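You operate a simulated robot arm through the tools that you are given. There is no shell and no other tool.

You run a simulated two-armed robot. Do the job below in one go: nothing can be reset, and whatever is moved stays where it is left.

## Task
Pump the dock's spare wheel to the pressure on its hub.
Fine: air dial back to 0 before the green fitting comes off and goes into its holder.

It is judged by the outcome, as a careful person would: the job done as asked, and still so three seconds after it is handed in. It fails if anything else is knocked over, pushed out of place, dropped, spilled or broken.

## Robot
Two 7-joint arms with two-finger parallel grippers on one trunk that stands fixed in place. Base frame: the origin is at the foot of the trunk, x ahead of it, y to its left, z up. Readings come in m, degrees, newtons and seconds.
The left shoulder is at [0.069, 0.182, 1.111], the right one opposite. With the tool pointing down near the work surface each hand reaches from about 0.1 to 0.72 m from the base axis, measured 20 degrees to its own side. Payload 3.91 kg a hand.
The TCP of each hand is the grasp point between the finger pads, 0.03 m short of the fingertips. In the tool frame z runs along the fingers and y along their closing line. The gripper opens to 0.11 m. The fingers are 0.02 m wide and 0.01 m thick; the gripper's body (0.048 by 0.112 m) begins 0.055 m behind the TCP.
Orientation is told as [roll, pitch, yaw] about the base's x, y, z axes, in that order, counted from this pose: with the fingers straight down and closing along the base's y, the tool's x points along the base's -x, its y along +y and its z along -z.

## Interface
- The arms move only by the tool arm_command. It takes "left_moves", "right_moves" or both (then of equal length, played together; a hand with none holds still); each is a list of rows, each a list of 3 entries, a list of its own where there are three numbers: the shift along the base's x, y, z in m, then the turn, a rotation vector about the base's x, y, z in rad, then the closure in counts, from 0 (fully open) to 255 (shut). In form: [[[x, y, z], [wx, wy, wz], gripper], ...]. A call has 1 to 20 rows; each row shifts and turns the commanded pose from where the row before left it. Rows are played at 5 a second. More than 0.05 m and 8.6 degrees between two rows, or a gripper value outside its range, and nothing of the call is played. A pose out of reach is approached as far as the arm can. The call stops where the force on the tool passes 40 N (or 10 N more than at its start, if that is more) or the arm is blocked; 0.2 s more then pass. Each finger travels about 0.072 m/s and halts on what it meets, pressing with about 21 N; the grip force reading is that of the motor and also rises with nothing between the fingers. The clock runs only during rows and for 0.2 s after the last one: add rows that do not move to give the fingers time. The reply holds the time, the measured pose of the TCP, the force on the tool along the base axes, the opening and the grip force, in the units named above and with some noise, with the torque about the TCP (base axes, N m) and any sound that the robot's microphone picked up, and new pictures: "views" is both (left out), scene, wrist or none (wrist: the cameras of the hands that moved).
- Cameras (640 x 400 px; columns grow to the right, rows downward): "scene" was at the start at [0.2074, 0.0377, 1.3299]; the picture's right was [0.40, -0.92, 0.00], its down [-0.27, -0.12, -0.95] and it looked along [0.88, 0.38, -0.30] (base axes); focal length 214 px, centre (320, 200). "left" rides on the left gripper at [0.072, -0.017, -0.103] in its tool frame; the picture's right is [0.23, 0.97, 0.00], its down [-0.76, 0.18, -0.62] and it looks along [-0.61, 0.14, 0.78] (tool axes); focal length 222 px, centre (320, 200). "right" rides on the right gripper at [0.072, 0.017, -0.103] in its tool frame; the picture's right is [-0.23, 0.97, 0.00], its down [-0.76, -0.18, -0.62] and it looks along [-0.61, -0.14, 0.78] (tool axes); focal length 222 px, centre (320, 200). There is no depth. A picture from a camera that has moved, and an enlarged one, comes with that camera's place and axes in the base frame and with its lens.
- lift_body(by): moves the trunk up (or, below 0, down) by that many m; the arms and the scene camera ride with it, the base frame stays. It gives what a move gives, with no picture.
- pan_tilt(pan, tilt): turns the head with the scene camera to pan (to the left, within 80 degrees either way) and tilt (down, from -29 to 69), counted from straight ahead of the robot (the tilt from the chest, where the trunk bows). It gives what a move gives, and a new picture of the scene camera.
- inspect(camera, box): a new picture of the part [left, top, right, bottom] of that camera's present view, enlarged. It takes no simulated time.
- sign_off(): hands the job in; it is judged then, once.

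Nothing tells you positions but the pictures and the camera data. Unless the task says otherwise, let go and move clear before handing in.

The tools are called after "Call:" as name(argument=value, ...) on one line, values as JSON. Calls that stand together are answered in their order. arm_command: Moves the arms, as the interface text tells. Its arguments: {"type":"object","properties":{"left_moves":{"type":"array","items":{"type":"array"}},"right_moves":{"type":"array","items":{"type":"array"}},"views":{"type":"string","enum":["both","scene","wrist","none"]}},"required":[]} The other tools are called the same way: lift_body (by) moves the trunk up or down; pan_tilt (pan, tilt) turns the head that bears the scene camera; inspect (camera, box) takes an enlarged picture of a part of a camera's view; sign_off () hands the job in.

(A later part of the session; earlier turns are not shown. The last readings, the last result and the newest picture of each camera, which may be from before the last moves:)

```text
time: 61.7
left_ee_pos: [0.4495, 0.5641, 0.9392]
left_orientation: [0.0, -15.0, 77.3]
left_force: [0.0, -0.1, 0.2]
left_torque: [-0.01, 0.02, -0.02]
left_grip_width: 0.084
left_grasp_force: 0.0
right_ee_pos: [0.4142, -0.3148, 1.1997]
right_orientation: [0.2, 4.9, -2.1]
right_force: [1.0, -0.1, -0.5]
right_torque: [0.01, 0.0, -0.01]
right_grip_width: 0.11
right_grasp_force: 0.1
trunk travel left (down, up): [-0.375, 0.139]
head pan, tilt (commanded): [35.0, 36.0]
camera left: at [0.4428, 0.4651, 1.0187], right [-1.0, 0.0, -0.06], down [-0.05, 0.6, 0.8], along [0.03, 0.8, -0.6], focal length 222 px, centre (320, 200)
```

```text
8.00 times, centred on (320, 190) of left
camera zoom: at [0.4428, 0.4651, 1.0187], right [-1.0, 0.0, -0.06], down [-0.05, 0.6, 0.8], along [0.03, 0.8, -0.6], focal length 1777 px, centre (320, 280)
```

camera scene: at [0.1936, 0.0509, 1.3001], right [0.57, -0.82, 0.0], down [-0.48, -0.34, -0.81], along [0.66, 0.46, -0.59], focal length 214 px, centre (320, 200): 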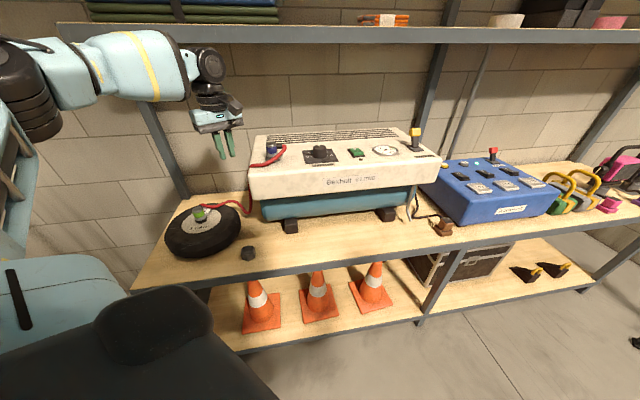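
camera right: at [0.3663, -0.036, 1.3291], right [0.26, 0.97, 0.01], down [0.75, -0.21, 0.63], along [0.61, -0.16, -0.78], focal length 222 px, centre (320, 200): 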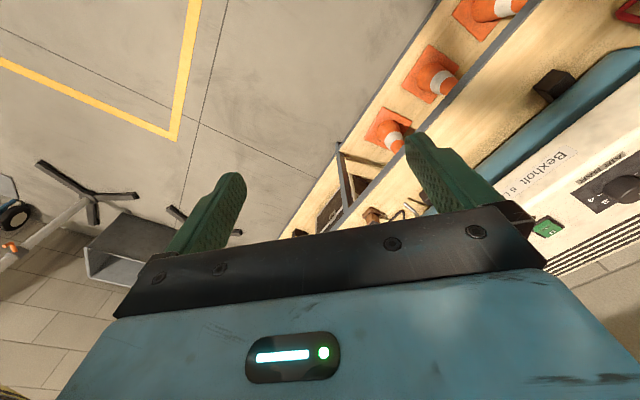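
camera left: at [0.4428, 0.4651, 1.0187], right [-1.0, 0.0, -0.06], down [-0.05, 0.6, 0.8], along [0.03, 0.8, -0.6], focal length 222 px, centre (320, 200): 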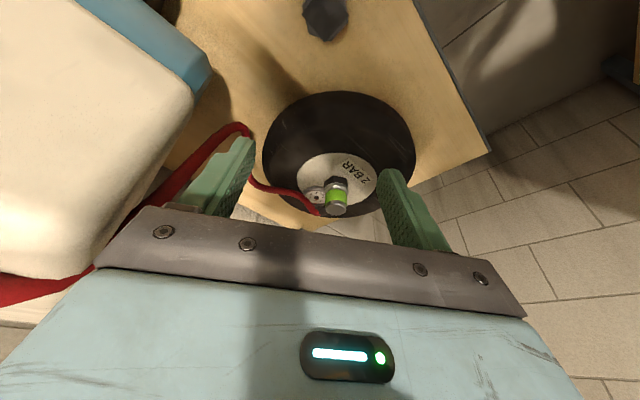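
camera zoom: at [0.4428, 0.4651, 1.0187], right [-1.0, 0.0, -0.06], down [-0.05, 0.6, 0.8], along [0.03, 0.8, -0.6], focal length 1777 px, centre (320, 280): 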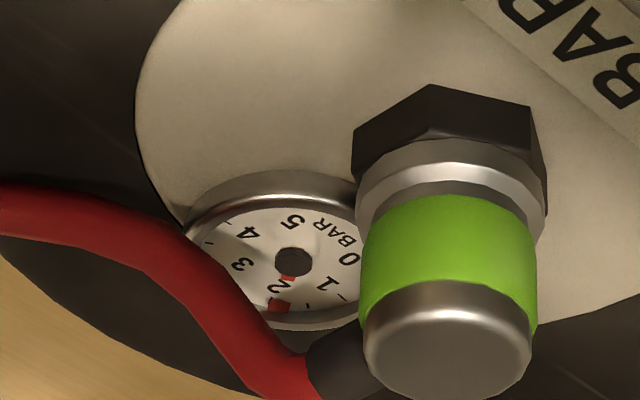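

Call:
inspect(camera="left", box=[302, 185, 328, 211])

```text
15.38 times, centred on (315, 198) of left
camera zoom: at [0.4428, 0.4651, 1.0187], right [-1.0, 0.0, -0.06], down [-0.05, 0.6, 0.8], along [0.03, 0.8, -0.6], focal length 3417 px, centre (397, 231)
```

zoom: 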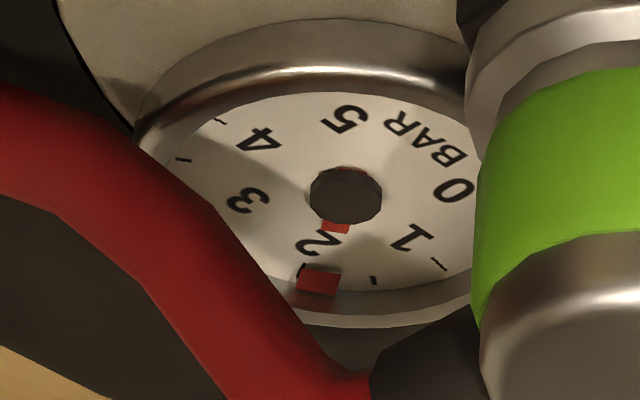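

The gauge is readable now at roughly 1.85 bar, and it may still be rising. I'll wait a few seconds here and read it again.

Call:
arm_command(left_moves=[[[0, 0, 0], [0, 0, 0], 60], [[0, 0, 0], [0, 0, 0], 60], [[0, 0, 0], [0, 0, 0], 60], [[0, 0, 0], [0, 0, 0], 60], [[0, 0, 0], [0, 0, 0], 60], [[0, 0, 0], [0, 0, 0], 60], [[0, 0, 0], [0, 0, 0], 60], [[0, 0, 0], [0, 0, 0], 60], [[0, 0, 0], [0, 0, 0], 60], [[0, 0, 0], [0, 0, 0], 60]], views="none")

Call:
inspect(camera="left", box=[302, 185, 328, 211])

```text
time: 63.9
left_ee_pos: [0.4488, 0.5628, 0.9379]
left_orientation: [0.0, -15.0, 77.5]
left_force: [-0.1, -0.5, -0.5]
left_torque: [-0.03, 0.04, -0.01]
left_grip_width: 0.0842
left_grasp_force: 0.0
right_ee_pos: [0.4149, -0.3143, 1.1991]
right_orientation: [0.1, 5.0, -2.1]
right_force: [0.4, -0.3, 0.1]
right_torque: [-0.02, -0.03, -0.02]
right_grip_width: 0.11
right_grasp_force: 0.1
trunk travel left (down, up): [-0.375, 0.139]
head pan, tilt (commanded): [35.0, 36.0]
```

```text
15.38 times, centred on (315, 198) of left
camera zoom: at [0.443, 0.4653, 1.0189], right [-1.0, 0.0, -0.06], down [-0.05, 0.6, 0.8], along [0.03, 0.8, -0.6], focal length 3417 px, centre (397, 231)
```

zoom: 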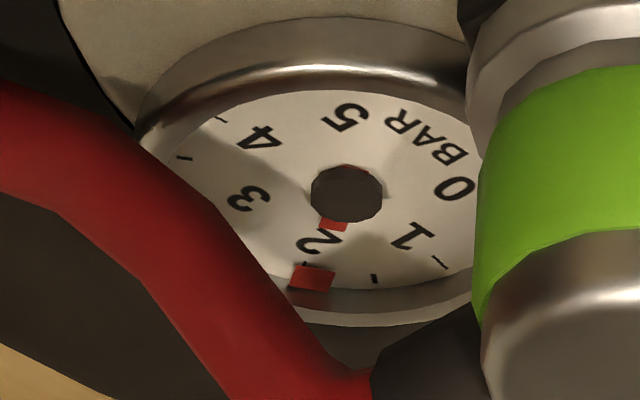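

It is still rising and reads about 1.9 now. I'll wait longer.

Call:
arm_command(left_moves=[[[0, 0, 0], [0, 0, 0], 60], [[0, 0, 0], [0, 0, 0], 60], [[0, 0, 0], [0, 0, 0], 60], [[0, 0, 0], [0, 0, 0], 60], [[0, 0, 0], [0, 0, 0], 60], [[0, 0, 0], [0, 0, 0], 60], [[0, 0, 0], [0, 0, 0], 60], [[0, 0, 0], [0, 0, 0], 60], [[0, 0, 0], [0, 0, 0], 60], [[0, 0, 0], [0, 0, 0], 60], [[0, 0, 0], [0, 0, 0], 60], [[0, 0, 0], [0, 0, 0], 60], [[0, 0, 0], [0, 0, 0], 60], [[0, 0, 0], [0, 0, 0], 60], [[0, 0, 0], [0, 0, 0], 60], [[0, 0, 0], [0, 0, 0], 60], [[0, 0, 0], [0, 0, 0], 60], [[0, 0, 0], [0, 0, 0], 60], [[0, 0, 0], [0, 0, 0], 60], [[0, 0, 0], [0, 0, 0], 60]], views="none")

Call:
inspect(camera="left", box=[302, 185, 328, 211])

```text
time: 68.1
left_ee_pos: [0.4492, 0.5642, 0.9384]
left_orientation: [-0.1, -15.0, 77.4]
left_force: [0.3, -0.4, 0.4]
left_torque: [-0.04, 0.04, -0.02]
left_grip_width: 0.0842
left_grasp_force: 0.0
right_ee_pos: [0.4149, -0.3135, 1.1989]
right_orientation: [0.0, 5.0, -1.9]
right_force: [0.1, 0.3, 0.1]
right_torque: [0.01, -0.01, -0.01]
right_grip_width: 0.1099
right_grasp_force: 0.1
trunk travel left (down, up): [-0.375, 0.139]
head pan, tilt (commanded): [35.0, 36.0]
```

```text
15.38 times, centred on (315, 198) of left
camera zoom: at [0.443, 0.4653, 1.0189], right [-1.0, 0.0, -0.06], down [-0.05, 0.6, 0.8], along [0.03, 0.8, -0.6], focal length 3417 px, centre (397, 231)
```

zoom: 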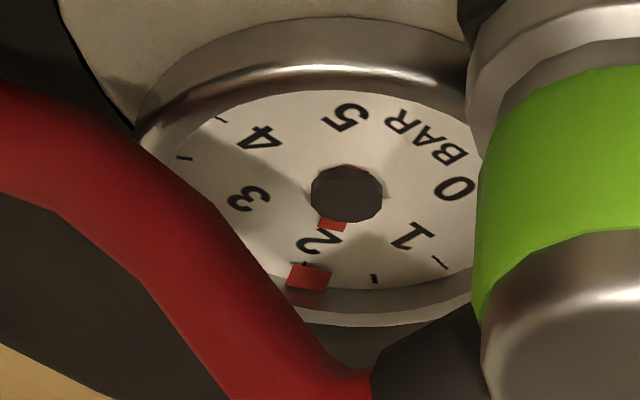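

Call:
arm_command(left_moves=[[[0, 0, 0], [0, 0, 0], 60], [[0, 0, 0], [0, 0, 0], 60], [[0, 0, 0], [0, 0, 0], 60], [[0, 0, 0], [0, 0, 0], 60], [[0, 0, 0], [0, 0, 0], 60], [[0, 0, 0], [0, 0, 0], 60], [[0, 0, 0], [0, 0, 0], 60], [[0, 0, 0], [0, 0, 0], 60], [[0, 0, 0], [0, 0, 0], 60], [[0, 0, 0], [0, 0, 0], 60], [[0, 0, 0], [0, 0, 0], 60], [[0, 0, 0], [0, 0, 0], 60], [[0, 0, 0], [0, 0, 0], 60], [[0, 0, 0], [0, 0, 0], 60], [[0, 0, 0], [0, 0, 0], 60], [[0, 0, 0], [0, 0, 0], 60], [[0, 0, 0], [0, 0, 0], 60], [[0, 0, 0], [0, 0, 0], 60], [[0, 0, 0], [0, 0, 0], 60], [[0, 0, 0], [0, 0, 0], 60]], views="none")

Call:
inspect(camera="left", box=[302, 185, 328, 211])

Call:
inspect(camera="left", box=[308, 194, 322, 208])

```text
time: 72.3
left_ee_pos: [0.4493, 0.5638, 0.9392]
left_orientation: [0.0, -15.0, 77.4]
left_force: [-0.2, 0.8, -0.3]
left_torque: [0.01, 0.04, 0.0]
left_grip_width: 0.0842
left_grasp_force: 0.2
right_ee_pos: [0.4144, -0.3135, 1.1991]
right_orientation: [0.2, 5.0, -2.1]
right_force: [0.0, -0.7, -0.2]
right_torque: [0.04, 0.01, 0.02]
right_grip_width: 0.1098
right_grasp_force: 0.1
trunk travel left (down, up): [-0.375, 0.139]
head pan, tilt (commanded): [35.0, 36.0]
```

```text
15.38 times, centred on (315, 198) of left
camera zoom: at [0.443, 0.4653, 1.0189], right [-1.0, 0.0, -0.06], down [-0.05, 0.6, 0.8], along [0.03, 0.8, -0.6], focal length 3417 px, centre (397, 231)
```

zoom: 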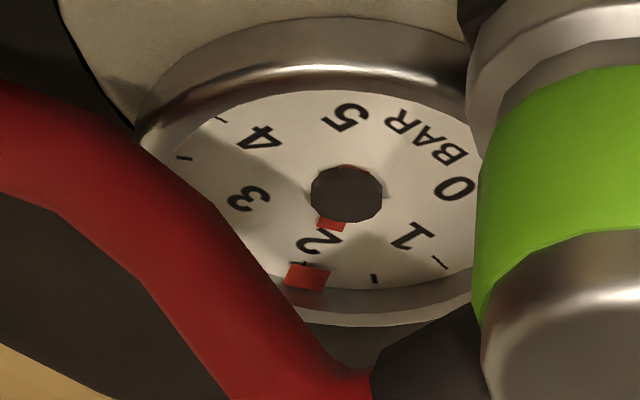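

```text
16.00 times, centred on (315, 201) of left
camera zoom: at [0.443, 0.4653, 1.0189], right [-1.0, 0.0, -0.06], down [-0.05, 0.6, 0.8], along [0.03, 0.8, -0.6], focal length 3554 px, centre (400, 184)
```

zoom: 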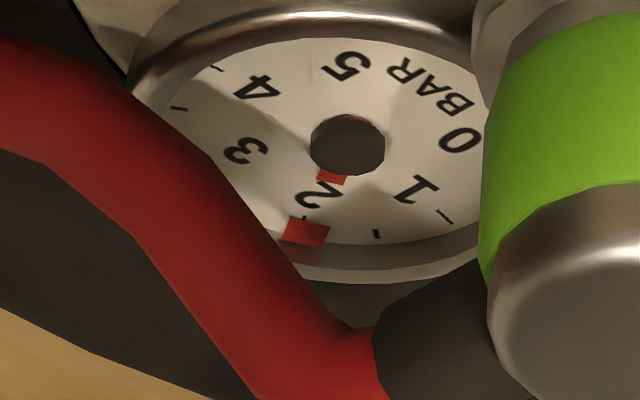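

Call:
arm_command(left_moves=[[[0, 0, 0], [0, 0, 0], 60], [[0, 0, 0], [0, 0, 0], 60], [[0, 0, 0], [0, 0, 0], 60], [[0, 0, 0], [0, 0, 0], 60], [[0, 0, 0], [0, 0, 0], 60], [[0, 0, 0], [0, 0, 0], 60], [[0, 0, 0], [0, 0, 0], 60], [[0, 0, 0], [0, 0, 0], 60], [[0, 0, 0], [0, 0, 0], 60], [[0, 0, 0], [0, 0, 0], 60], [[0, 0, 0], [0, 0, 0], 60], [[0, 0, 0], [0, 0, 0], 60], [[0, 0, 0], [0, 0, 0], 60], [[0, 0, 0], [0, 0, 0], 60], [[0, 0, 0], [0, 0, 0], 60], [[0, 0, 0], [0, 0, 0], 60], [[0, 0, 0], [0, 0, 0], 60], [[0, 0, 0], [0, 0, 0], 60], [[0, 0, 0], [0, 0, 0], 60], [[0, 0, 0], [0, 0, 0], 60]], views="none")

Call:
inspect(camera="left", box=[302, 185, 328, 211])

```text
time: 76.5
left_ee_pos: [0.448, 0.5639, 0.9383]
left_orientation: [0.0, -15.0, 77.4]
left_force: [0.3, 0.0, 0.2]
left_torque: [-0.04, 0.04, 0.01]
left_grip_width: 0.0842
left_grasp_force: 0.0
right_ee_pos: [0.4144, -0.3143, 1.1996]
right_orientation: [0.2, 5.0, -2.1]
right_force: [-0.1, 0.6, 0.2]
right_torque: [0.02, 0.05, 0.0]
right_grip_width: 0.1097
right_grasp_force: 0.0
trunk travel left (down, up): [-0.375, 0.139]
head pan, tilt (commanded): [35.0, 36.0]
```

```text
15.38 times, centred on (315, 198) of left
camera zoom: at [0.443, 0.4653, 1.0189], right [-1.0, 0.0, -0.06], down [-0.05, 0.6, 0.8], along [0.03, 0.8, -0.6], focal length 3417 px, centre (397, 231)
```

zoom: 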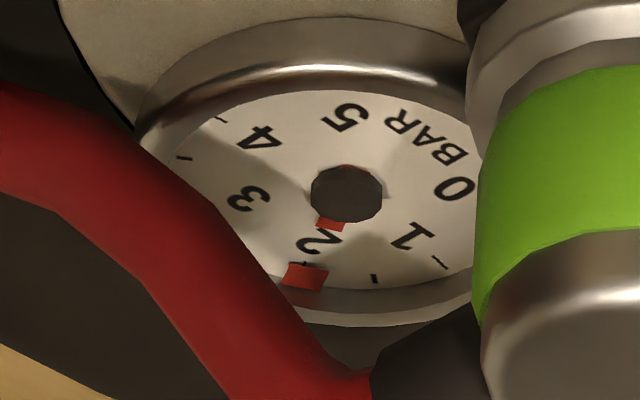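

The needle has settled next to the 2 mark, at about 1.97 bar, so the wheel is at 2 bar. Now I'll bring the hand back to the dial to return it to 0.

Call:
arm_command(left_moves=[[[0, -0.02, 0.04], [0, 0, 0], 60], [[0, -0.02, 0.04], [0, 0, 0], 60], [[0, -0.02, 0.04], [0, 0, 0], 60], [[0, -0.02, 0.04], [0, 0, 0], 60], [[0.0126, -0.004, 0.00425], [0, 0, -0.14], 60], [[0.0126, -0.004, 0.00425], [0, 0, -0.14], 60], [[0.0126, -0.004, 0.00425], [0, 0, -0.14], 60], [[0.0126, -0.004, 0.00425], [0, 0, -0.14], 60], [[0.0126, -0.004, 0.00425], [0, 0, -0.14], 60], [[0.0126, -0.004, 0.00425], [0, 0, -0.14], 60], [[0.0126, -0.004, 0.00425], [0, 0, -0.14], 60], [[0.0126, -0.004, 0.00425], [0, 0, -0.14], 60], [[0.0126, -0.004, 0.00425], [0, 0, -0.14], 60], [[0.0126, -0.004, 0.00425], [0, 0, -0.14], 60], [[0.0126, -0.004, 0.00425], [0, 0, -0.14], 60], [[0.0126, -0.004, 0.00425], [0, 0, -0.14], 60], [[0, 0, 0], [-0.0352, -0.1023, 0], 60], [[0, 0, 0], [-0.0352, -0.1023, 0], 60], [[0, 0, 0], [0, 0, 0], 60]], views="both")

```text
time: 80.5
left_ee_pos: [0.5999, 0.4356, 1.1505]
left_orientation: [-0.1, -27.5, -18.9]
left_force: [0.4, 0.6, 0.6]
left_torque: [-0.02, 0.07, 0.01]
left_grip_width: 0.0845
left_grasp_force: 0.0
right_ee_pos: [0.416, -0.3137, 1.2003]
right_orientation: [0.2, 5.0, -2.0]
right_force: [0.1, 0.5, 0.3]
right_torque: [0.03, -0.03, -0.01]
right_grip_width: 0.11
right_grasp_force: 0.1
trunk travel left (down, up): [-0.375, 0.139]
head pan, tilt (commanded): [35.0, 36.0]
camera scene: at [0.1934, 0.0505, 1.3002], right [0.57, -0.82, 0.0], down [-0.48, -0.34, -0.81], along [0.66, 0.46, -0.59], focal length 214 px, centre (320, 200)
camera left: at [0.4876, 0.456, 1.2078], right [0.13, 0.99, -0.1], down [0.43, 0.04, 0.9], along [0.9, -0.16, -0.41], focal length 222 px, centre (320, 200)
```

scene: 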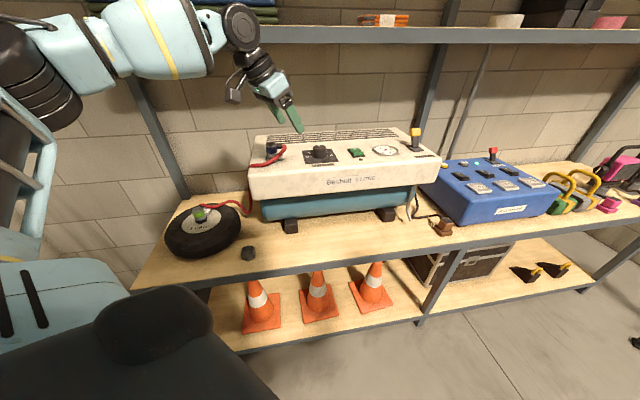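
left: 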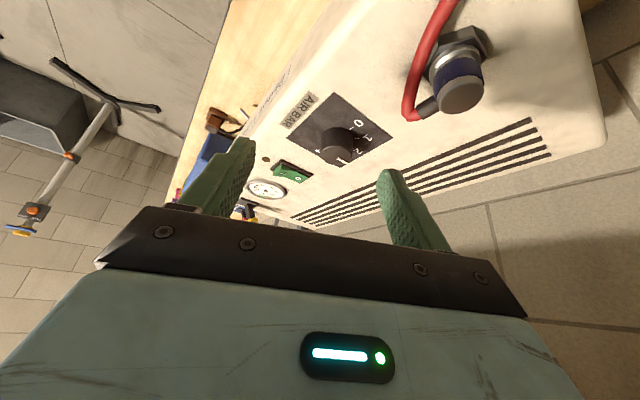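

Call:
arm_command(left_moves=[[[0.0418, -0.0019, -0.01], [0, 0, 0], 60], [[0.0418, -0.0019, -0.02], [0, 0, 0], 60], [[0.0417, -0.0018, -0.02], [0, 0, 0], 60], [[0, 0, -0.03], [0, 0, 0], 60], [[0, 0, 0], [0, 0, 0], 60]], views="wrist")

Call:
inspect(camera="left", box=[220, 70, 420, 220])

Call:
inspect(camera="scene", box=[280, 120, 360, 175])

```text
time: 81.7
left_ee_pos: [0.7276, 0.4271, 1.0695]
left_orientation: [0.0, -27.3, -18.9]
left_force: [0.3, 0.1, 0.3]
left_torque: [0.0, 0.0, 0.02]
left_grip_width: 0.0841
left_grasp_force: 0.0
right_ee_pos: [0.4149, -0.3139, 1.2]
right_orientation: [0.3, 5.2, -1.9]
right_force: [-0.3, -0.1, 0.4]
right_torque: [0.01, -0.03, 0.0]
right_grip_width: 0.11
right_grasp_force: 0.1
trunk travel left (down, up): [-0.375, 0.139]
head pan, tilt (commanded): [35.0, 36.0]
camera left: at [0.6145, 0.4471, 1.1275], right [0.12, 0.99, -0.1], down [0.43, 0.04, 0.9], along [0.9, -0.16, -0.42], focal length 222 px, centre (320, 200)
```

left: 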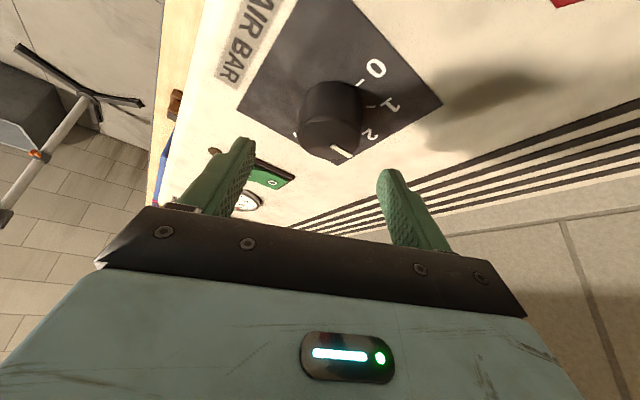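

```text
2.67 times, centred on (320, 145) of left
camera zoom: at [0.6145, 0.4471, 1.1275], right [0.12, 0.99, -0.1], down [0.43, 0.04, 0.9], along [0.9, -0.16, -0.42], focal length 592 px, centre (320, 347)
```

zoom: 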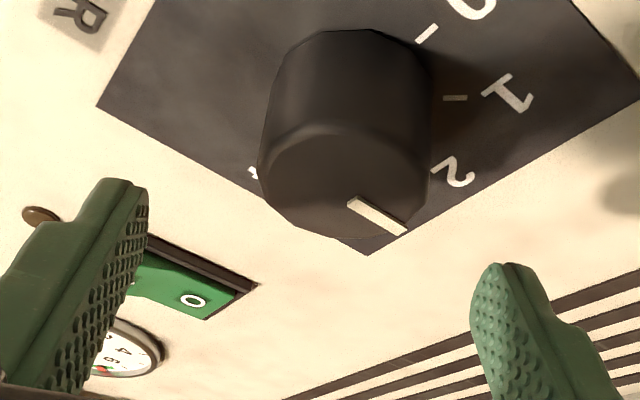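

```text
7.27 times, centred on (320, 148) of scene
camera zoom: at [0.1941, 0.0497, 1.3001], right [0.57, -0.82, 0.0], down [-0.48, -0.34, -0.81], along [0.66, 0.46, -0.59], focal length 1560 px, centre (320, 582)
```

zoom: 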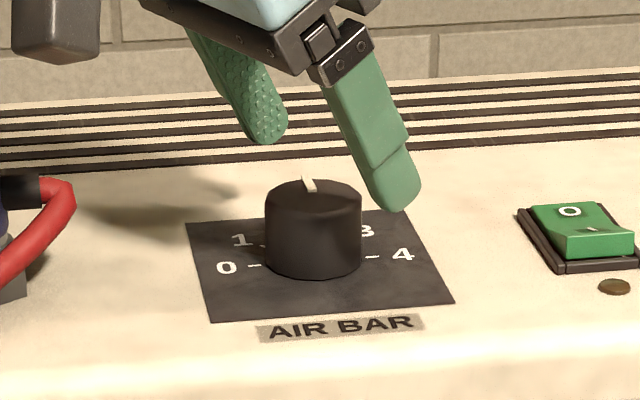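

I'm about 4–5 mm off to one side. I'll correct that and go down around the dial.

Call:
arm_command(left_moves=[[[-0.0015, 0.0045, 0], [0, 0, 0], 60], [[0, 0, -0.015], [0, 0, 0], 60], [[0, 0, -0.01], [0, 0, 0], 60], [[0, 0, -0.008], [0, 0, 0], 60], [[0, 0, 0], [0, 0, 0], 60]], views="wrist")

Call:
inspect(camera="left", box=[220, 90, 420, 240])

```text
time: 82.9
left_ee_pos: [0.7235, 0.4326, 1.0368]
left_orientation: [-0.1, -27.4, -18.9]
left_force: [-0.2, 1.0, 0.3]
left_torque: [0.01, 0.02, -0.03]
left_grip_width: 0.0842
left_grasp_force: 0.1
right_ee_pos: [0.4143, -0.3131, 1.1999]
right_orientation: [0.1, 5.0, -2.0]
right_force: [-0.1, 0.0, -1.1]
right_torque: [0.0, -0.01, -0.01]
right_grip_width: 0.11
right_grasp_force: 0.2
trunk travel left (down, up): [-0.375, 0.139]
head pan, tilt (commanded): [35.0, 36.0]
camera left: at [0.6109, 0.4531, 1.0946], right [0.12, 0.99, -0.1], down [0.43, 0.04, 0.9], along [0.9, -0.16, -0.41], focal length 222 px, centre (320, 200)
```

left: 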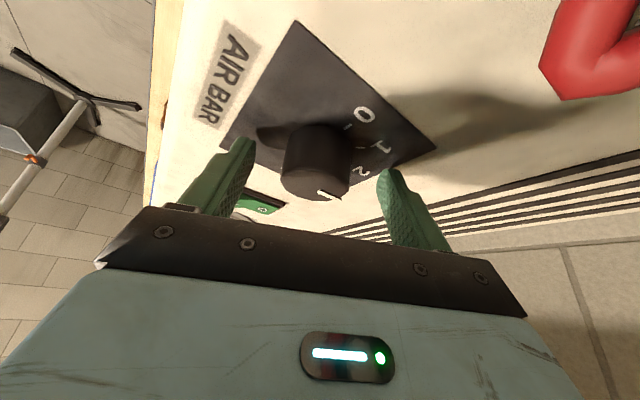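

```text
2.67 times, centred on (320, 165) of left
camera zoom: at [0.6109, 0.4531, 1.0946], right [0.12, 0.99, -0.1], down [0.43, 0.04, 0.9], along [0.9, -0.16, -0.41], focal length 592 px, centre (320, 293)
```

zoom: 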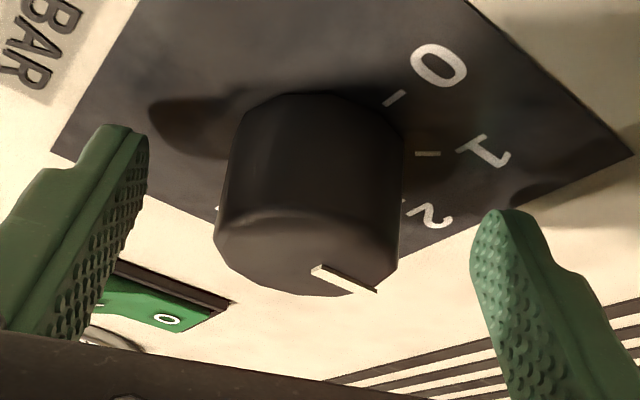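

Call:
arm_command(left_moves=[[[0.0012, -0.0025, 0], [0, 0, 0], 60], [[0, 0, 0], [0, 0, 0], 140], [[0, 0, 0], [0, 0, 0], 255], [[0, 0, 0], [0, 0, 0], 255], [[0, 0, 0], [0, 0, 0], 255]], views="none")

Call:
inspect(camera="left", box=[220, 90, 420, 240])

```text
time: 84.1
left_ee_pos: [0.7249, 0.43, 1.0354]
left_orientation: [0.1, -27.4, -18.9]
left_force: [-2.5, -3.2, -1.1]
left_torque: [0.37, -0.34, -0.04]
left_grip_width: 0.0433
left_grasp_force: 45.0
right_ee_pos: [0.4138, -0.3141, 1.1991]
right_orientation: [0.2, 5.0, -2.1]
right_force: [-0.1, 0.8, -0.8]
right_torque: [0.0, -0.01, -0.01]
right_grip_width: 0.11
right_grasp_force: 0.1
trunk travel left (down, up): [-0.375, 0.139]
head pan, tilt (commanded): [35.0, 36.0]
```

```text
2.67 times, centred on (320, 165) of left
camera zoom: at [0.6121, 0.4505, 1.0943], right [0.13, 0.99, -0.1], down [0.43, 0.04, 0.9], along [0.9, -0.16, -0.42], focal length 592 px, centre (320, 293)
```

zoom: 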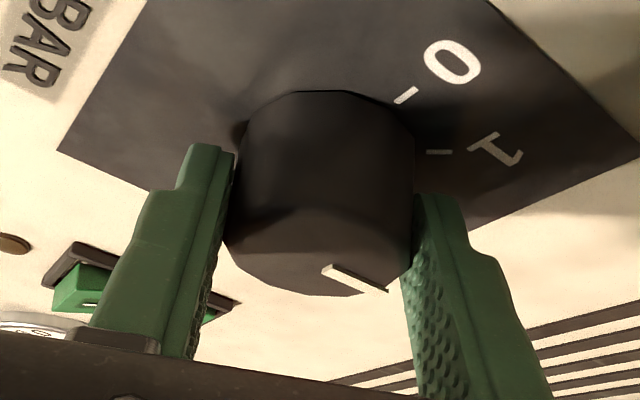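

The dial is gripped squarely. I'll turn it counter-clockwise 45°.

Call:
arm_command(left_moves=[[[0, -0.0008, 0], [0, 0, 0.131], 255], [[0, -0.0008, 0], [0, 0, 0.131], 255], [[0, -0.0008, 0], [0, 0, 0.131], 255], [[0, -0.0008, 0], [0, 0, 0.131], 255], [[0, -0.0008, 0], [0, 0, 0.131], 255], [[0.0003, -0.0008, 0], [0, 0, 0.131], 255], [[0, 0, 0], [0, 0, 0], 255]], views="none")

Call:
inspect(camera="left", box=[220, 90, 420, 240])

```text
time: 85.7
left_ee_pos: [0.7246, 0.4257, 1.0364]
left_orientation: [0.1, -27.3, 26.3]
left_force: [-8.4, -17.3, -6.1]
left_torque: [-0.3, 0.95, -0.09]
left_grip_width: 0.0435
left_grasp_force: 44.8
right_ee_pos: [0.4144, -0.3147, 1.1993]
right_orientation: [0.2, 5.0, -2.0]
right_force: [-0.7, -0.1, 0.0]
right_torque: [0.03, -0.05, 0.03]
right_grip_width: 0.1101
right_grasp_force: 0.0
trunk travel left (down, up): [-0.375, 0.139]
head pan, tilt (commanded): [35.0, 36.0]
```

```text
2.67 times, centred on (320, 165) of left
camera zoom: at [0.631, 0.3602, 1.0945], right [-0.61, 0.79, -0.1], down [0.27, 0.33, 0.9], along [0.74, 0.52, -0.42], focal length 592 px, centre (320, 293)
```

zoom: 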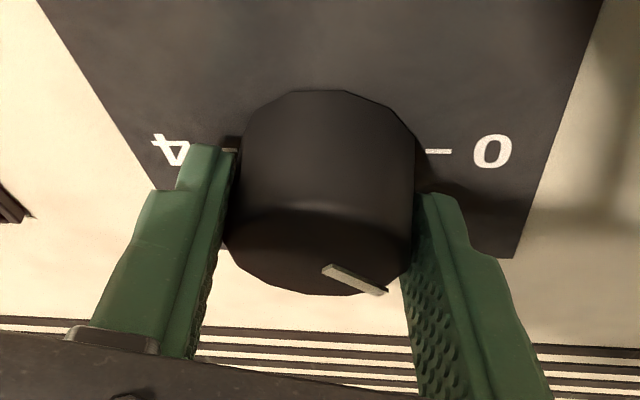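

The dial is back at 1. I'll open, swing back and look before the second stroke.

Call:
arm_command(left_moves=[[[0, 0, 0], [0, 0, 0], 160], [[0, 0, 0], [0, 0, 0], 60], [[0, 0, 0], [0, 0, 0], 60], [[0, 0, 0], [0, 0, 0], 60], [[0, 0.0008, 0], [0, 0, -0.131], 60], [[0, 0.0008, 0], [0, 0, -0.131], 60], [[0, 0.0008, 0], [0, 0, -0.131], 60], [[0, 0.0008, 0], [0, 0, -0.131], 60], [[0, 0.0008, 0], [0, 0, -0.131], 60], [[-0.0003, 0.0008, 0], [0, 0, -0.131], 60], [[0, 0, 0], [0, 0, 0], 60]], views="none")

Call:
inspect(camera="left", box=[220, 90, 420, 240])

```text
time: 88.1
left_ee_pos: [0.7247, 0.4313, 1.0375]
left_orientation: [-0.1, -27.5, -18.9]
left_force: [0.8, -0.7, 0.2]
left_torque: [-0.02, 0.01, 0.0]
left_grip_width: 0.0842
left_grasp_force: 0.0
right_ee_pos: [0.4147, -0.3141, 1.2003]
right_orientation: [0.2, 5.0, -2.0]
right_force: [-0.5, -0.9, -0.5]
right_torque: [0.02, 0.0, 0.03]
right_grip_width: 0.1102
right_grasp_force: 0.1
trunk travel left (down, up): [-0.375, 0.139]
head pan, tilt (commanded): [35.0, 36.0]
```

```text
2.67 times, centred on (320, 165) of left
camera zoom: at [0.612, 0.4523, 1.095], right [0.13, 0.99, -0.11], down [0.43, 0.04, 0.9], along [0.9, -0.16, -0.41], focal length 592 px, centre (320, 293)
```

zoom: 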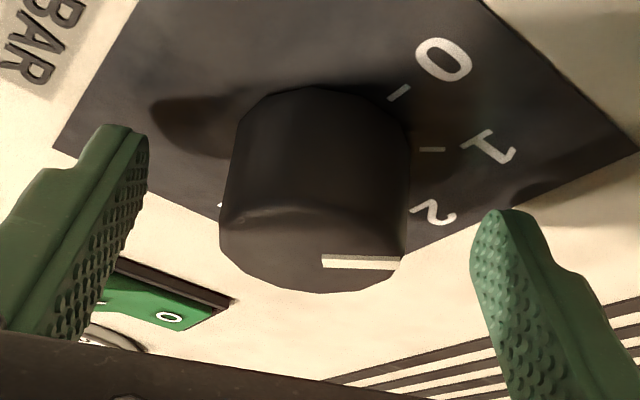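

Call:
arm_command(left_moves=[[[0.0003, -0.001, 0], [0, 0, 0], 140], [[0, 0, 0], [0, 0, 0], 255], [[0, 0, 0], [0, 0, 0], 255], [[0, 0, 0], [0, 0, 0], 255], [[0, -0.0006, 0], [0, 0, 0.131], 255], [[0, -0.0006, 0], [0, 0, 0.131], 255], [[0, -0.0006, 0], [0, 0, 0.131], 255], [[0, -0.0006, 0], [0, 0, 0.131], 255], [[0, -0.0006, 0], [0, 0, 0.131], 255], [[0.0003, -0.0006, 0], [0, 0, 0.131], 255], [[0, 0, 0], [0, 0, 0], 255]], views="none")

Call:
inspect(camera="left", box=[220, 90, 420, 240])

Call:
inspect(camera="scene", box=[290, 130, 350, 170])

```text
time: 90.5
left_ee_pos: [0.7253, 0.4245, 1.038]
left_orientation: [0.1, -27.3, 26.2]
left_force: [-5.7, -16.2, -7.6]
left_torque: [-0.34, -0.1, -0.03]
left_grip_width: 0.043
left_grasp_force: 44.6
right_ee_pos: [0.4147, -0.3152, 1.2008]
right_orientation: [0.2, 5.0, -2.0]
right_force: [-0.5, 0.3, 0.0]
right_torque: [0.01, 0.0, 0.01]
right_grip_width: 0.1099
right_grasp_force: 0.0
trunk travel left (down, up): [-0.375, 0.139]
head pan, tilt (commanded): [35.0, 36.0]
```

```text
2.67 times, centred on (320, 165) of left
camera zoom: at [0.6313, 0.3604, 1.0949], right [-0.61, 0.79, -0.1], down [0.27, 0.33, 0.9], along [0.74, 0.52, -0.42], focal length 592 px, centre (320, 293)
```

zoom: 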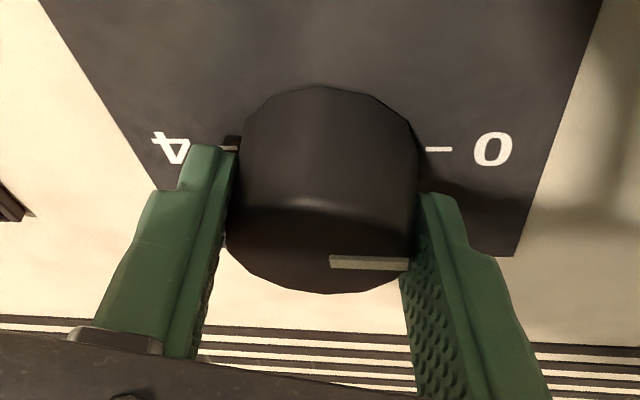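

```text
10.00 times, centred on (320, 150) of scene
camera zoom: at [0.1934, 0.0489, 1.3002], right [0.57, -0.82, 0.0], down [-0.48, -0.34, -0.81], along [0.66, 0.46, -0.59], focal length 2145 px, centre (320, 700)
```

zoom: 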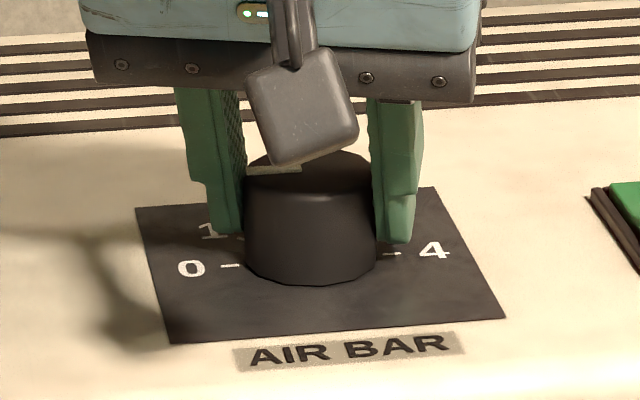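

The pointer is back at 0, matching the first picture. I'll press gently a little further counter-clockwise to make sure it's on the stop, then release and check.

Call:
arm_command(left_moves=[[[0, 0, 0], [0, 0, 0.035], 255], [[0, 0, 0], [0, 0, 0], 255]], views="none")

Call:
inspect(camera="left", box=[220, 90, 420, 240])

```text
time: 91.1
left_ee_pos: [0.7262, 0.4234, 1.0363]
left_orientation: [-0.1, -27.4, 28.1]
left_force: [-1.9, -17.5, -7.6]
left_torque: [-0.35, -0.01, -0.19]
left_grip_width: 0.0427
left_grasp_force: 44.9
right_ee_pos: [0.4153, -0.3154, 1.1993]
right_orientation: [0.2, 5.1, -2.0]
right_force: [-0.2, 0.1, 0.0]
right_torque: [-0.01, 0.02, -0.01]
right_grip_width: 0.1102
right_grasp_force: 0.0
trunk travel left (down, up): [-0.375, 0.139]
head pan, tilt (commanded): [35.0, 36.0]
```

```text
2.67 times, centred on (320, 165) of left
camera zoom: at [0.634, 0.3572, 1.0949], right [-0.64, 0.76, -0.11], down [0.26, 0.34, 0.9], along [0.73, 0.55, -0.42], focal length 592 px, centre (320, 293)
```

zoom: 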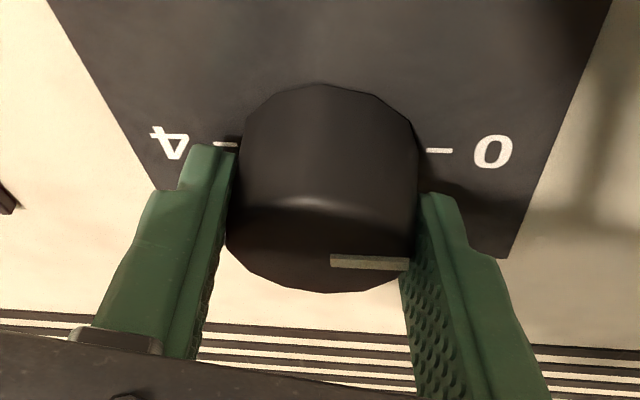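

Call:
arm_command(left_moves=[[[0, 0, 0], [0, 0, 0], 160], [[0, 0, 0], [0, 0, 0], 60], [[0, 0, 0], [0, 0, 0], 60], [[0, 0, 0.02], [0, 0, 0], 60], [[0, 0, 0.03], [0, 0, 0], 60], [[-0.03, -0.005, 0.03], [0, 0, 0], 60], [[-0.04, -0.005, 0.015], [0, 0, 0], 60], [[-0.04, 0, 0.02], [0, 0, 0], 60], [[-0.03, 0, 0], [0, 0, 0], 60], [[0, 0, 0], [0, 0, 0], 60]], views="both")

Call:
inspect(camera="scene", box=[290, 130, 350, 170])

Call:
inspect(camera="scene", box=[250, 125, 440, 200])

```text
time: 93.3
left_ee_pos: [0.5848, 0.4184, 1.1507]
left_orientation: [-0.1, -27.4, 28.2]
left_force: [-0.2, -0.1, -0.1]
left_torque: [-0.02, 0.01, 0.01]
left_grip_width: 0.084
left_grasp_force: 0.1
right_ee_pos: [0.416, -0.3131, 1.1997]
right_orientation: [0.2, 5.1, -2.0]
right_force: [0.1, 0.0, -0.7]
right_torque: [-0.02, -0.03, 0.02]
right_grip_width: 0.11
right_grasp_force: 0.1
trunk travel left (down, up): [-0.375, 0.139]
head pan, tilt (commanded): [35.0, 36.0]
camera scene: at [0.1938, 0.0505, 1.3001], right [0.57, -0.82, 0.0], down [-0.48, -0.34, -0.81], along [0.66, 0.46, -0.59], focal length 214 px, centre (320, 200)
camera left: at [0.4939, 0.3513, 1.2084], right [-0.64, 0.76, -0.1], down [0.26, 0.34, 0.9], along [0.72, 0.55, -0.42], focal length 222 px, centre (320, 200)
```

scene: 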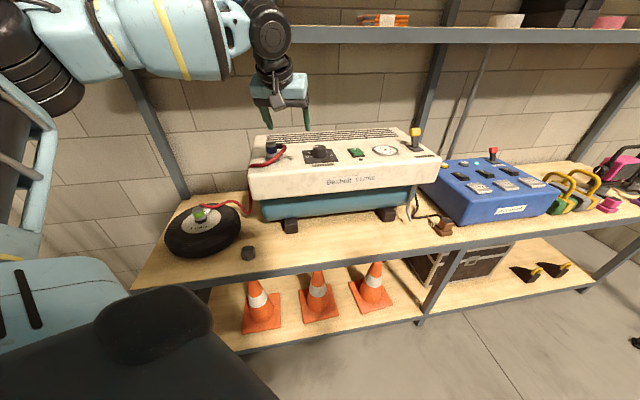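
left: 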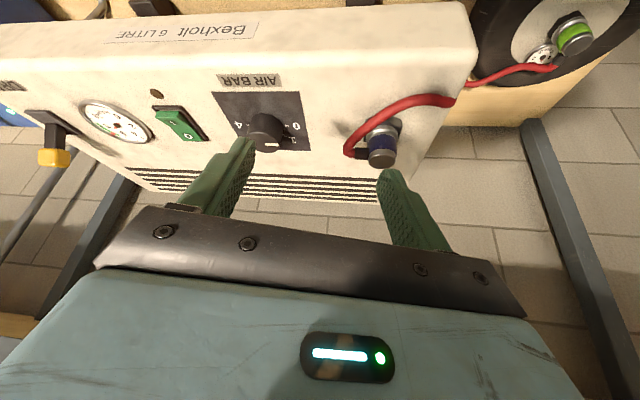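

```text
10.00 times, centred on (320, 150) of scene
camera zoom: at [0.1938, 0.0505, 1.3001], right [0.57, -0.82, 0.0], down [-0.48, -0.34, -0.81], along [0.66, 0.46, -0.59], focal length 2145 px, centre (320, 700)
```

zoom: 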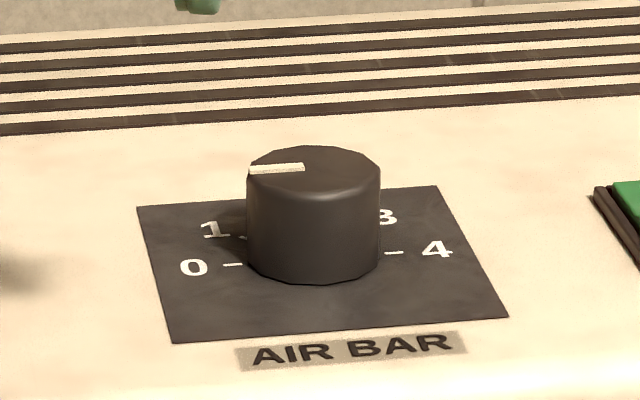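

```text
3.37 times, centred on (345, 162) of scene
camera zoom: at [0.1938, 0.0505, 1.3001], right [0.57, -0.82, 0.0], down [-0.48, -0.34, -0.81], along [0.66, 0.46, -0.59], focal length 722 px, centre (236, 326)
```

zoom: 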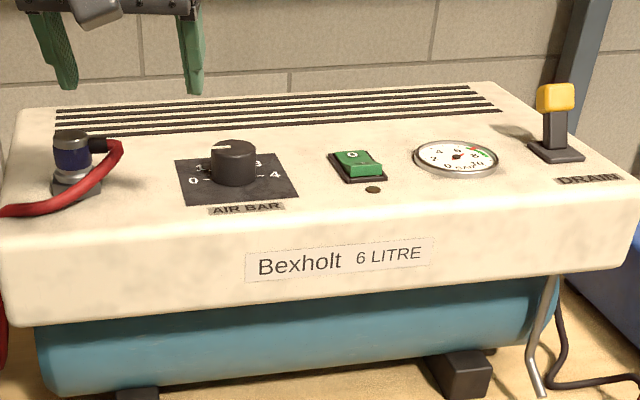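

The dial is back at 0. I'll check the wheel gauge again from the same side view before taking the fitting off.

Call:
arm_command(left_moves=[[[-0.034, 0.005, -0.0125], [0, 0, 0.143], 60], [[-0.034, 0.005, -0.0125], [0, 0, 0.143], 60], [[-0.034, 0.005, -0.0125], [0, 0, 0.143], 60], [[-0.034, 0.005, -0.0125], [0, 0, 0.143], 60], [[0, 0.02, -0.025], [0, 0, 0.143], 60], [[0, 0.02, -0.025], [0, 0, 0.143], 60], [[0, 0.025, -0.035], [-0.1056, 0.0236, 0], 60], [[0, 0.025, -0.035], [-0.1056, 0.0236, 0], 60], [[0, 0.018, -0.0205], [0, 0, 0], 60], [[0, 0.018, -0.0205], [0, 0, 0], 60], [[0, 0, 0], [0, 0, 0], 60]], views="wrist")

Call:
inspect(camera="left", box=[302, 185, 328, 211])

```text
time: 95.7
left_ee_pos: [0.4526, 0.5639, 0.9393]
left_orientation: [-0.2, -15.0, 77.4]
left_force: [0.4, 0.0, -0.1]
left_torque: [-0.02, 0.02, 0.0]
left_grip_width: 0.0844
left_grasp_force: 0.1
right_ee_pos: [0.4148, -0.3131, 1.1998]
right_orientation: [0.2, 5.0, -1.9]
right_force: [-0.2, 0.5, -0.1]
right_torque: [0.05, -0.01, -0.05]
right_grip_width: 0.1099
right_grasp_force: 0.1
trunk travel left (down, up): [-0.375, 0.139]
head pan, tilt (commanded): [35.0, 36.0]
camera left: at [0.4462, 0.4656, 1.021], right [-1.0, 0.0, -0.06], down [-0.05, 0.6, 0.8], along [0.04, 0.8, -0.6], focal length 222 px, centre (320, 200)
```

left: 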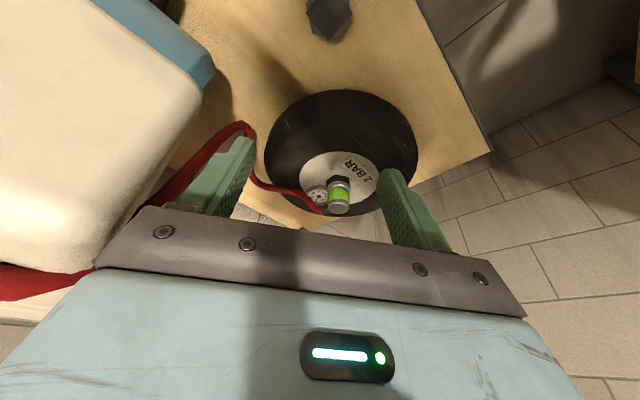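

```text
15.38 times, centred on (315, 198) of left
camera zoom: at [0.4462, 0.4656, 1.021], right [-1.0, 0.0, -0.06], down [-0.05, 0.6, 0.8], along [0.04, 0.8, -0.6], focal length 3417 px, centre (397, 231)
```

zoom: 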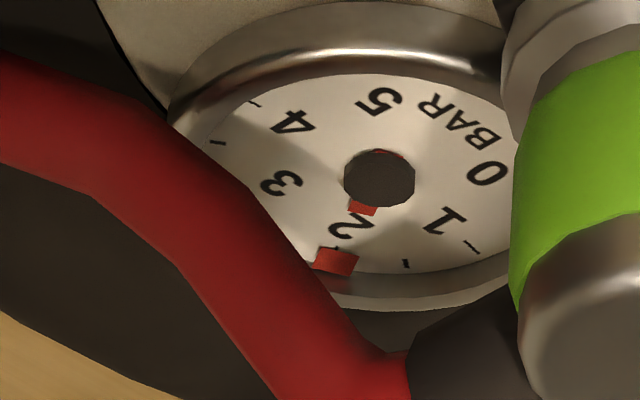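

The gauge still reads 2 bar with the dial at 0. Next I'll straighten the hand and move above the fitting on the hub.

Call:
arm_command(left_moves=[[[-0.0034, 0.0253, 0.005], [-0.1278, 0.0285, 0], 75], [[-0.0034, 0.0253, 0], [-0.1278, 0.0285, 0], 90], [[-0.0034, 0.0253, 0], [0, 0, -0.1306], 90], [[-0.0034, 0.0253, 0], [0, 0, -0.1306], 90], [[-0.0034, 0.0253, 0], [0, 0, -0.1306], 90], [[-0.0034, 0.0253, -0.005], [0, 0, -0.1306], 90], [[-0.0034, 0.0253, -0.01], [0, 0, -0.1306], 90], [[0, 0, 0], [0, 0, 0], 90]], views="both")

Call:
inspect(camera="left", box=[230, 60, 430, 210])

```text
time: 97.5
left_ee_pos: [0.4275, 0.7416, 0.9298]
left_orientation: [-0.2, -0.1, 39.9]
left_force: [0.7, -0.1, -0.3]
left_torque: [-0.02, -0.02, -0.03]
left_grip_width: 0.0712
left_grasp_force: 0.1
right_ee_pos: [0.4159, -0.3137, 1.2013]
right_orientation: [0.2, 5.0, -2.0]
right_force: [0.1, -0.8, -1.1]
right_torque: [-0.02, 0.02, -0.02]
right_grip_width: 0.1101
right_grasp_force: 0.1
trunk travel left (down, up): [-0.375, 0.139]
head pan, tilt (commanded): [35.0, 36.0]
camera scene: at [0.1932, 0.0504, 1.3002], right [0.57, -0.82, 0.0], down [-0.48, -0.34, -0.81], along [0.66, 0.46, -0.59], focal length 214 px, centre (320, 200)
camera left: at [0.3806, 0.6818, 1.0325], right [-0.8, 0.6, 0.0], down [0.47, 0.63, 0.62], along [0.38, 0.5, -0.78], focal length 222 px, centre (320, 200)
```

scene: 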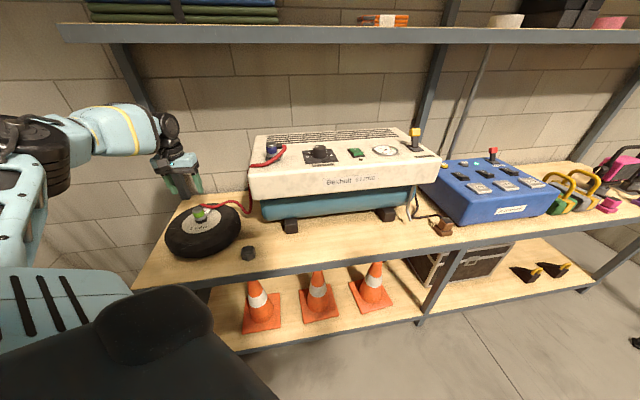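
left: 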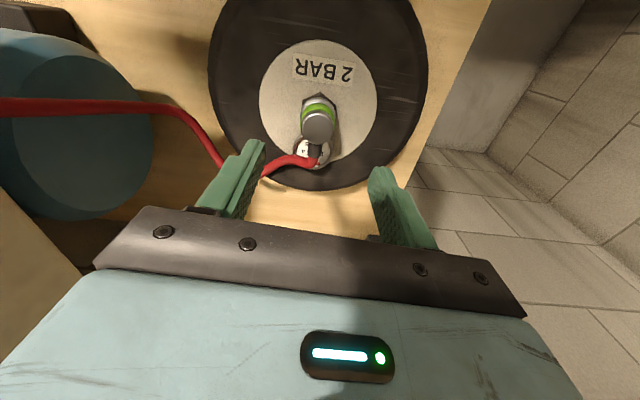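

```text
2.67 times, centred on (330, 135) of left
camera zoom: at [0.3806, 0.6818, 1.0325], right [-0.8, 0.6, 0.0], down [0.47, 0.63, 0.62], along [0.38, 0.5, -0.78], focal length 592 px, centre (293, 373)
```

zoom: 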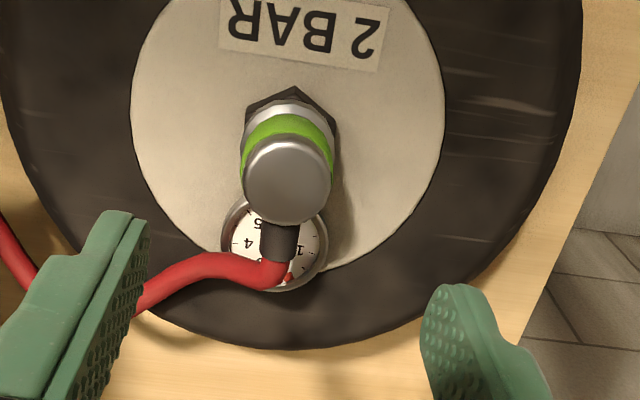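

The fitting is directly below, about 2.5 mm to one side. I'll go down and grip it at the same height as before.

Call:
arm_command(left_moves=[[[0.002, -0.0015, -0.03], [0, 0, 0], 90], [[0, 0, -0.03], [0, 0, 0], 90], [[0, 0, -0.025], [0, 0, 0], 90], [[0, 0, -0.015], [0, 0, 0], 90], [[0, 0, 0], [0, 0, 0], 90]], views="wrist")

Call:
inspect(camera="left", box=[230, 90, 410, 240])

Call:
inspect(camera="scene", box=[175, 190, 235, 250])

```text
time: 98.7
left_ee_pos: [0.4279, 0.7395, 0.829]
left_orientation: [-0.1, 0.0, 40.1]
left_force: [-0.1, -1.1, -0.2]
left_torque: [0.02, -0.01, 0.02]
left_grip_width: 0.0711
left_grasp_force: 0.0
right_ee_pos: [0.4149, -0.3135, 1.1991]
right_orientation: [0.0, 5.0, -2.0]
right_force: [0.0, 0.6, 0.6]
right_torque: [-0.02, 0.03, -0.02]
right_grip_width: 0.1102
right_grasp_force: 0.1
trunk travel left (down, up): [-0.375, 0.139]
head pan, tilt (commanded): [35.0, 36.0]
camera left: at [0.3823, 0.6794, 0.9322], right [-0.8, 0.6, 0.0], down [0.47, 0.63, 0.62], along [0.38, 0.5, -0.78], focal length 222 px, centre (320, 200)
```

left: 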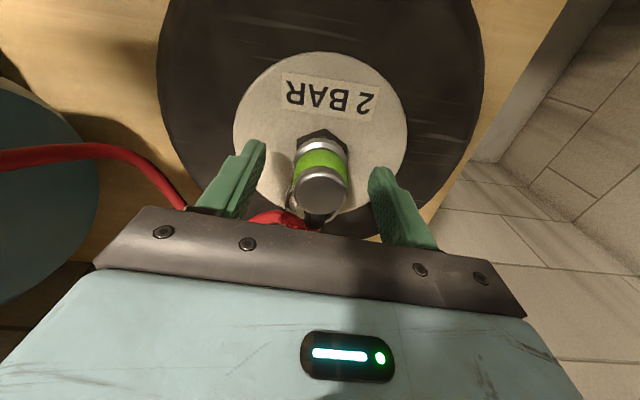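

```text
2.67 times, centred on (320, 165) of left
camera zoom: at [0.3823, 0.6794, 0.9322], right [-0.8, 0.6, 0.0], down [0.47, 0.63, 0.62], along [0.38, 0.5, -0.78], focal length 592 px, centre (320, 293)
```

zoom: 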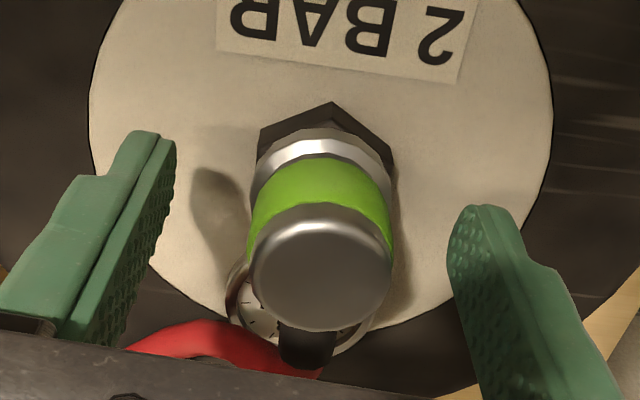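

```text
6.67 times, centred on (205, 220) of scene
camera zoom: at [0.1934, 0.0505, 1.3002], right [0.57, -0.82, 0.0], down [-0.48, -0.34, -0.81], along [0.66, 0.46, -0.59], focal length 1430 px, centre (1087, 67)
```

zoom: 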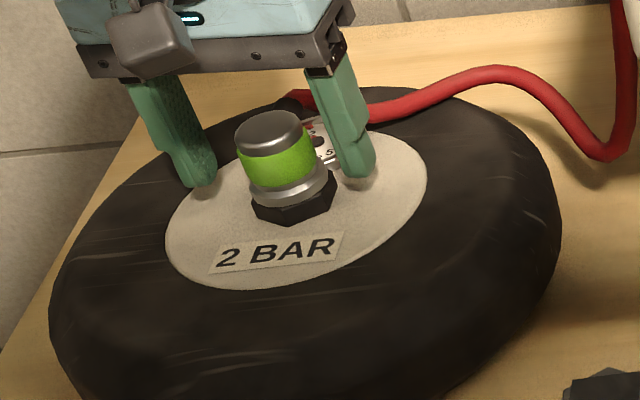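

The fitting is centred, so I'll close on it.

Call:
arm_command(left_moves=[[[0, 0, 0], [0, 0, 0], 140], [[0, 0, 0], [0, 0, 0], 255], [[0, 0, 0], [0, 0, 0], 255], [[0, 0, 0], [0, 0, 0], 255]], views="none")

Call:
inspect(camera="left", box=[230, 90, 410, 240])

```text
time: 99.7
left_ee_pos: [0.4291, 0.7389, 0.8298]
left_orientation: [0.0, 0.0, 40.0]
left_force: [0.8, -0.2, 0.2]
left_torque: [-0.03, 0.0, -0.01]
left_grip_width: 0.031
left_grasp_force: 20.6
right_ee_pos: [0.4147, -0.3142, 1.1989]
right_orientation: [0.1, 5.0, -2.0]
right_force: [0.5, 0.0, -0.2]
right_torque: [0.0, 0.03, -0.02]
right_grip_width: 0.1101
right_grasp_force: 0.1
trunk travel left (down, up): [-0.375, 0.139]
head pan, tilt (commanded): [35.0, 36.0]
heard: snap
```

```text
2.67 times, centred on (320, 165) of left
camera zoom: at [0.3824, 0.6794, 0.9323], right [-0.8, 0.6, 0.0], down [0.47, 0.63, 0.62], along [0.38, 0.5, -0.78], focal length 592 px, centre (320, 293)
```

zoom: 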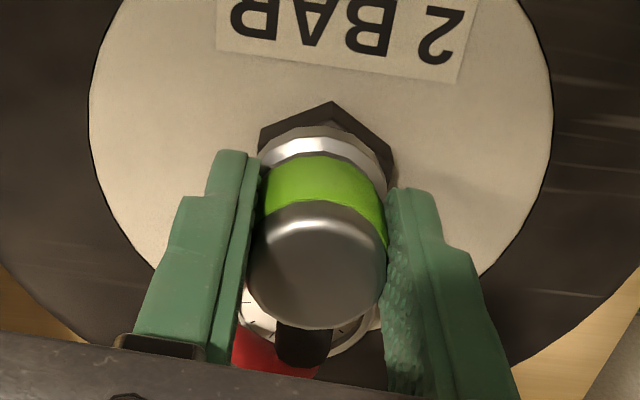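

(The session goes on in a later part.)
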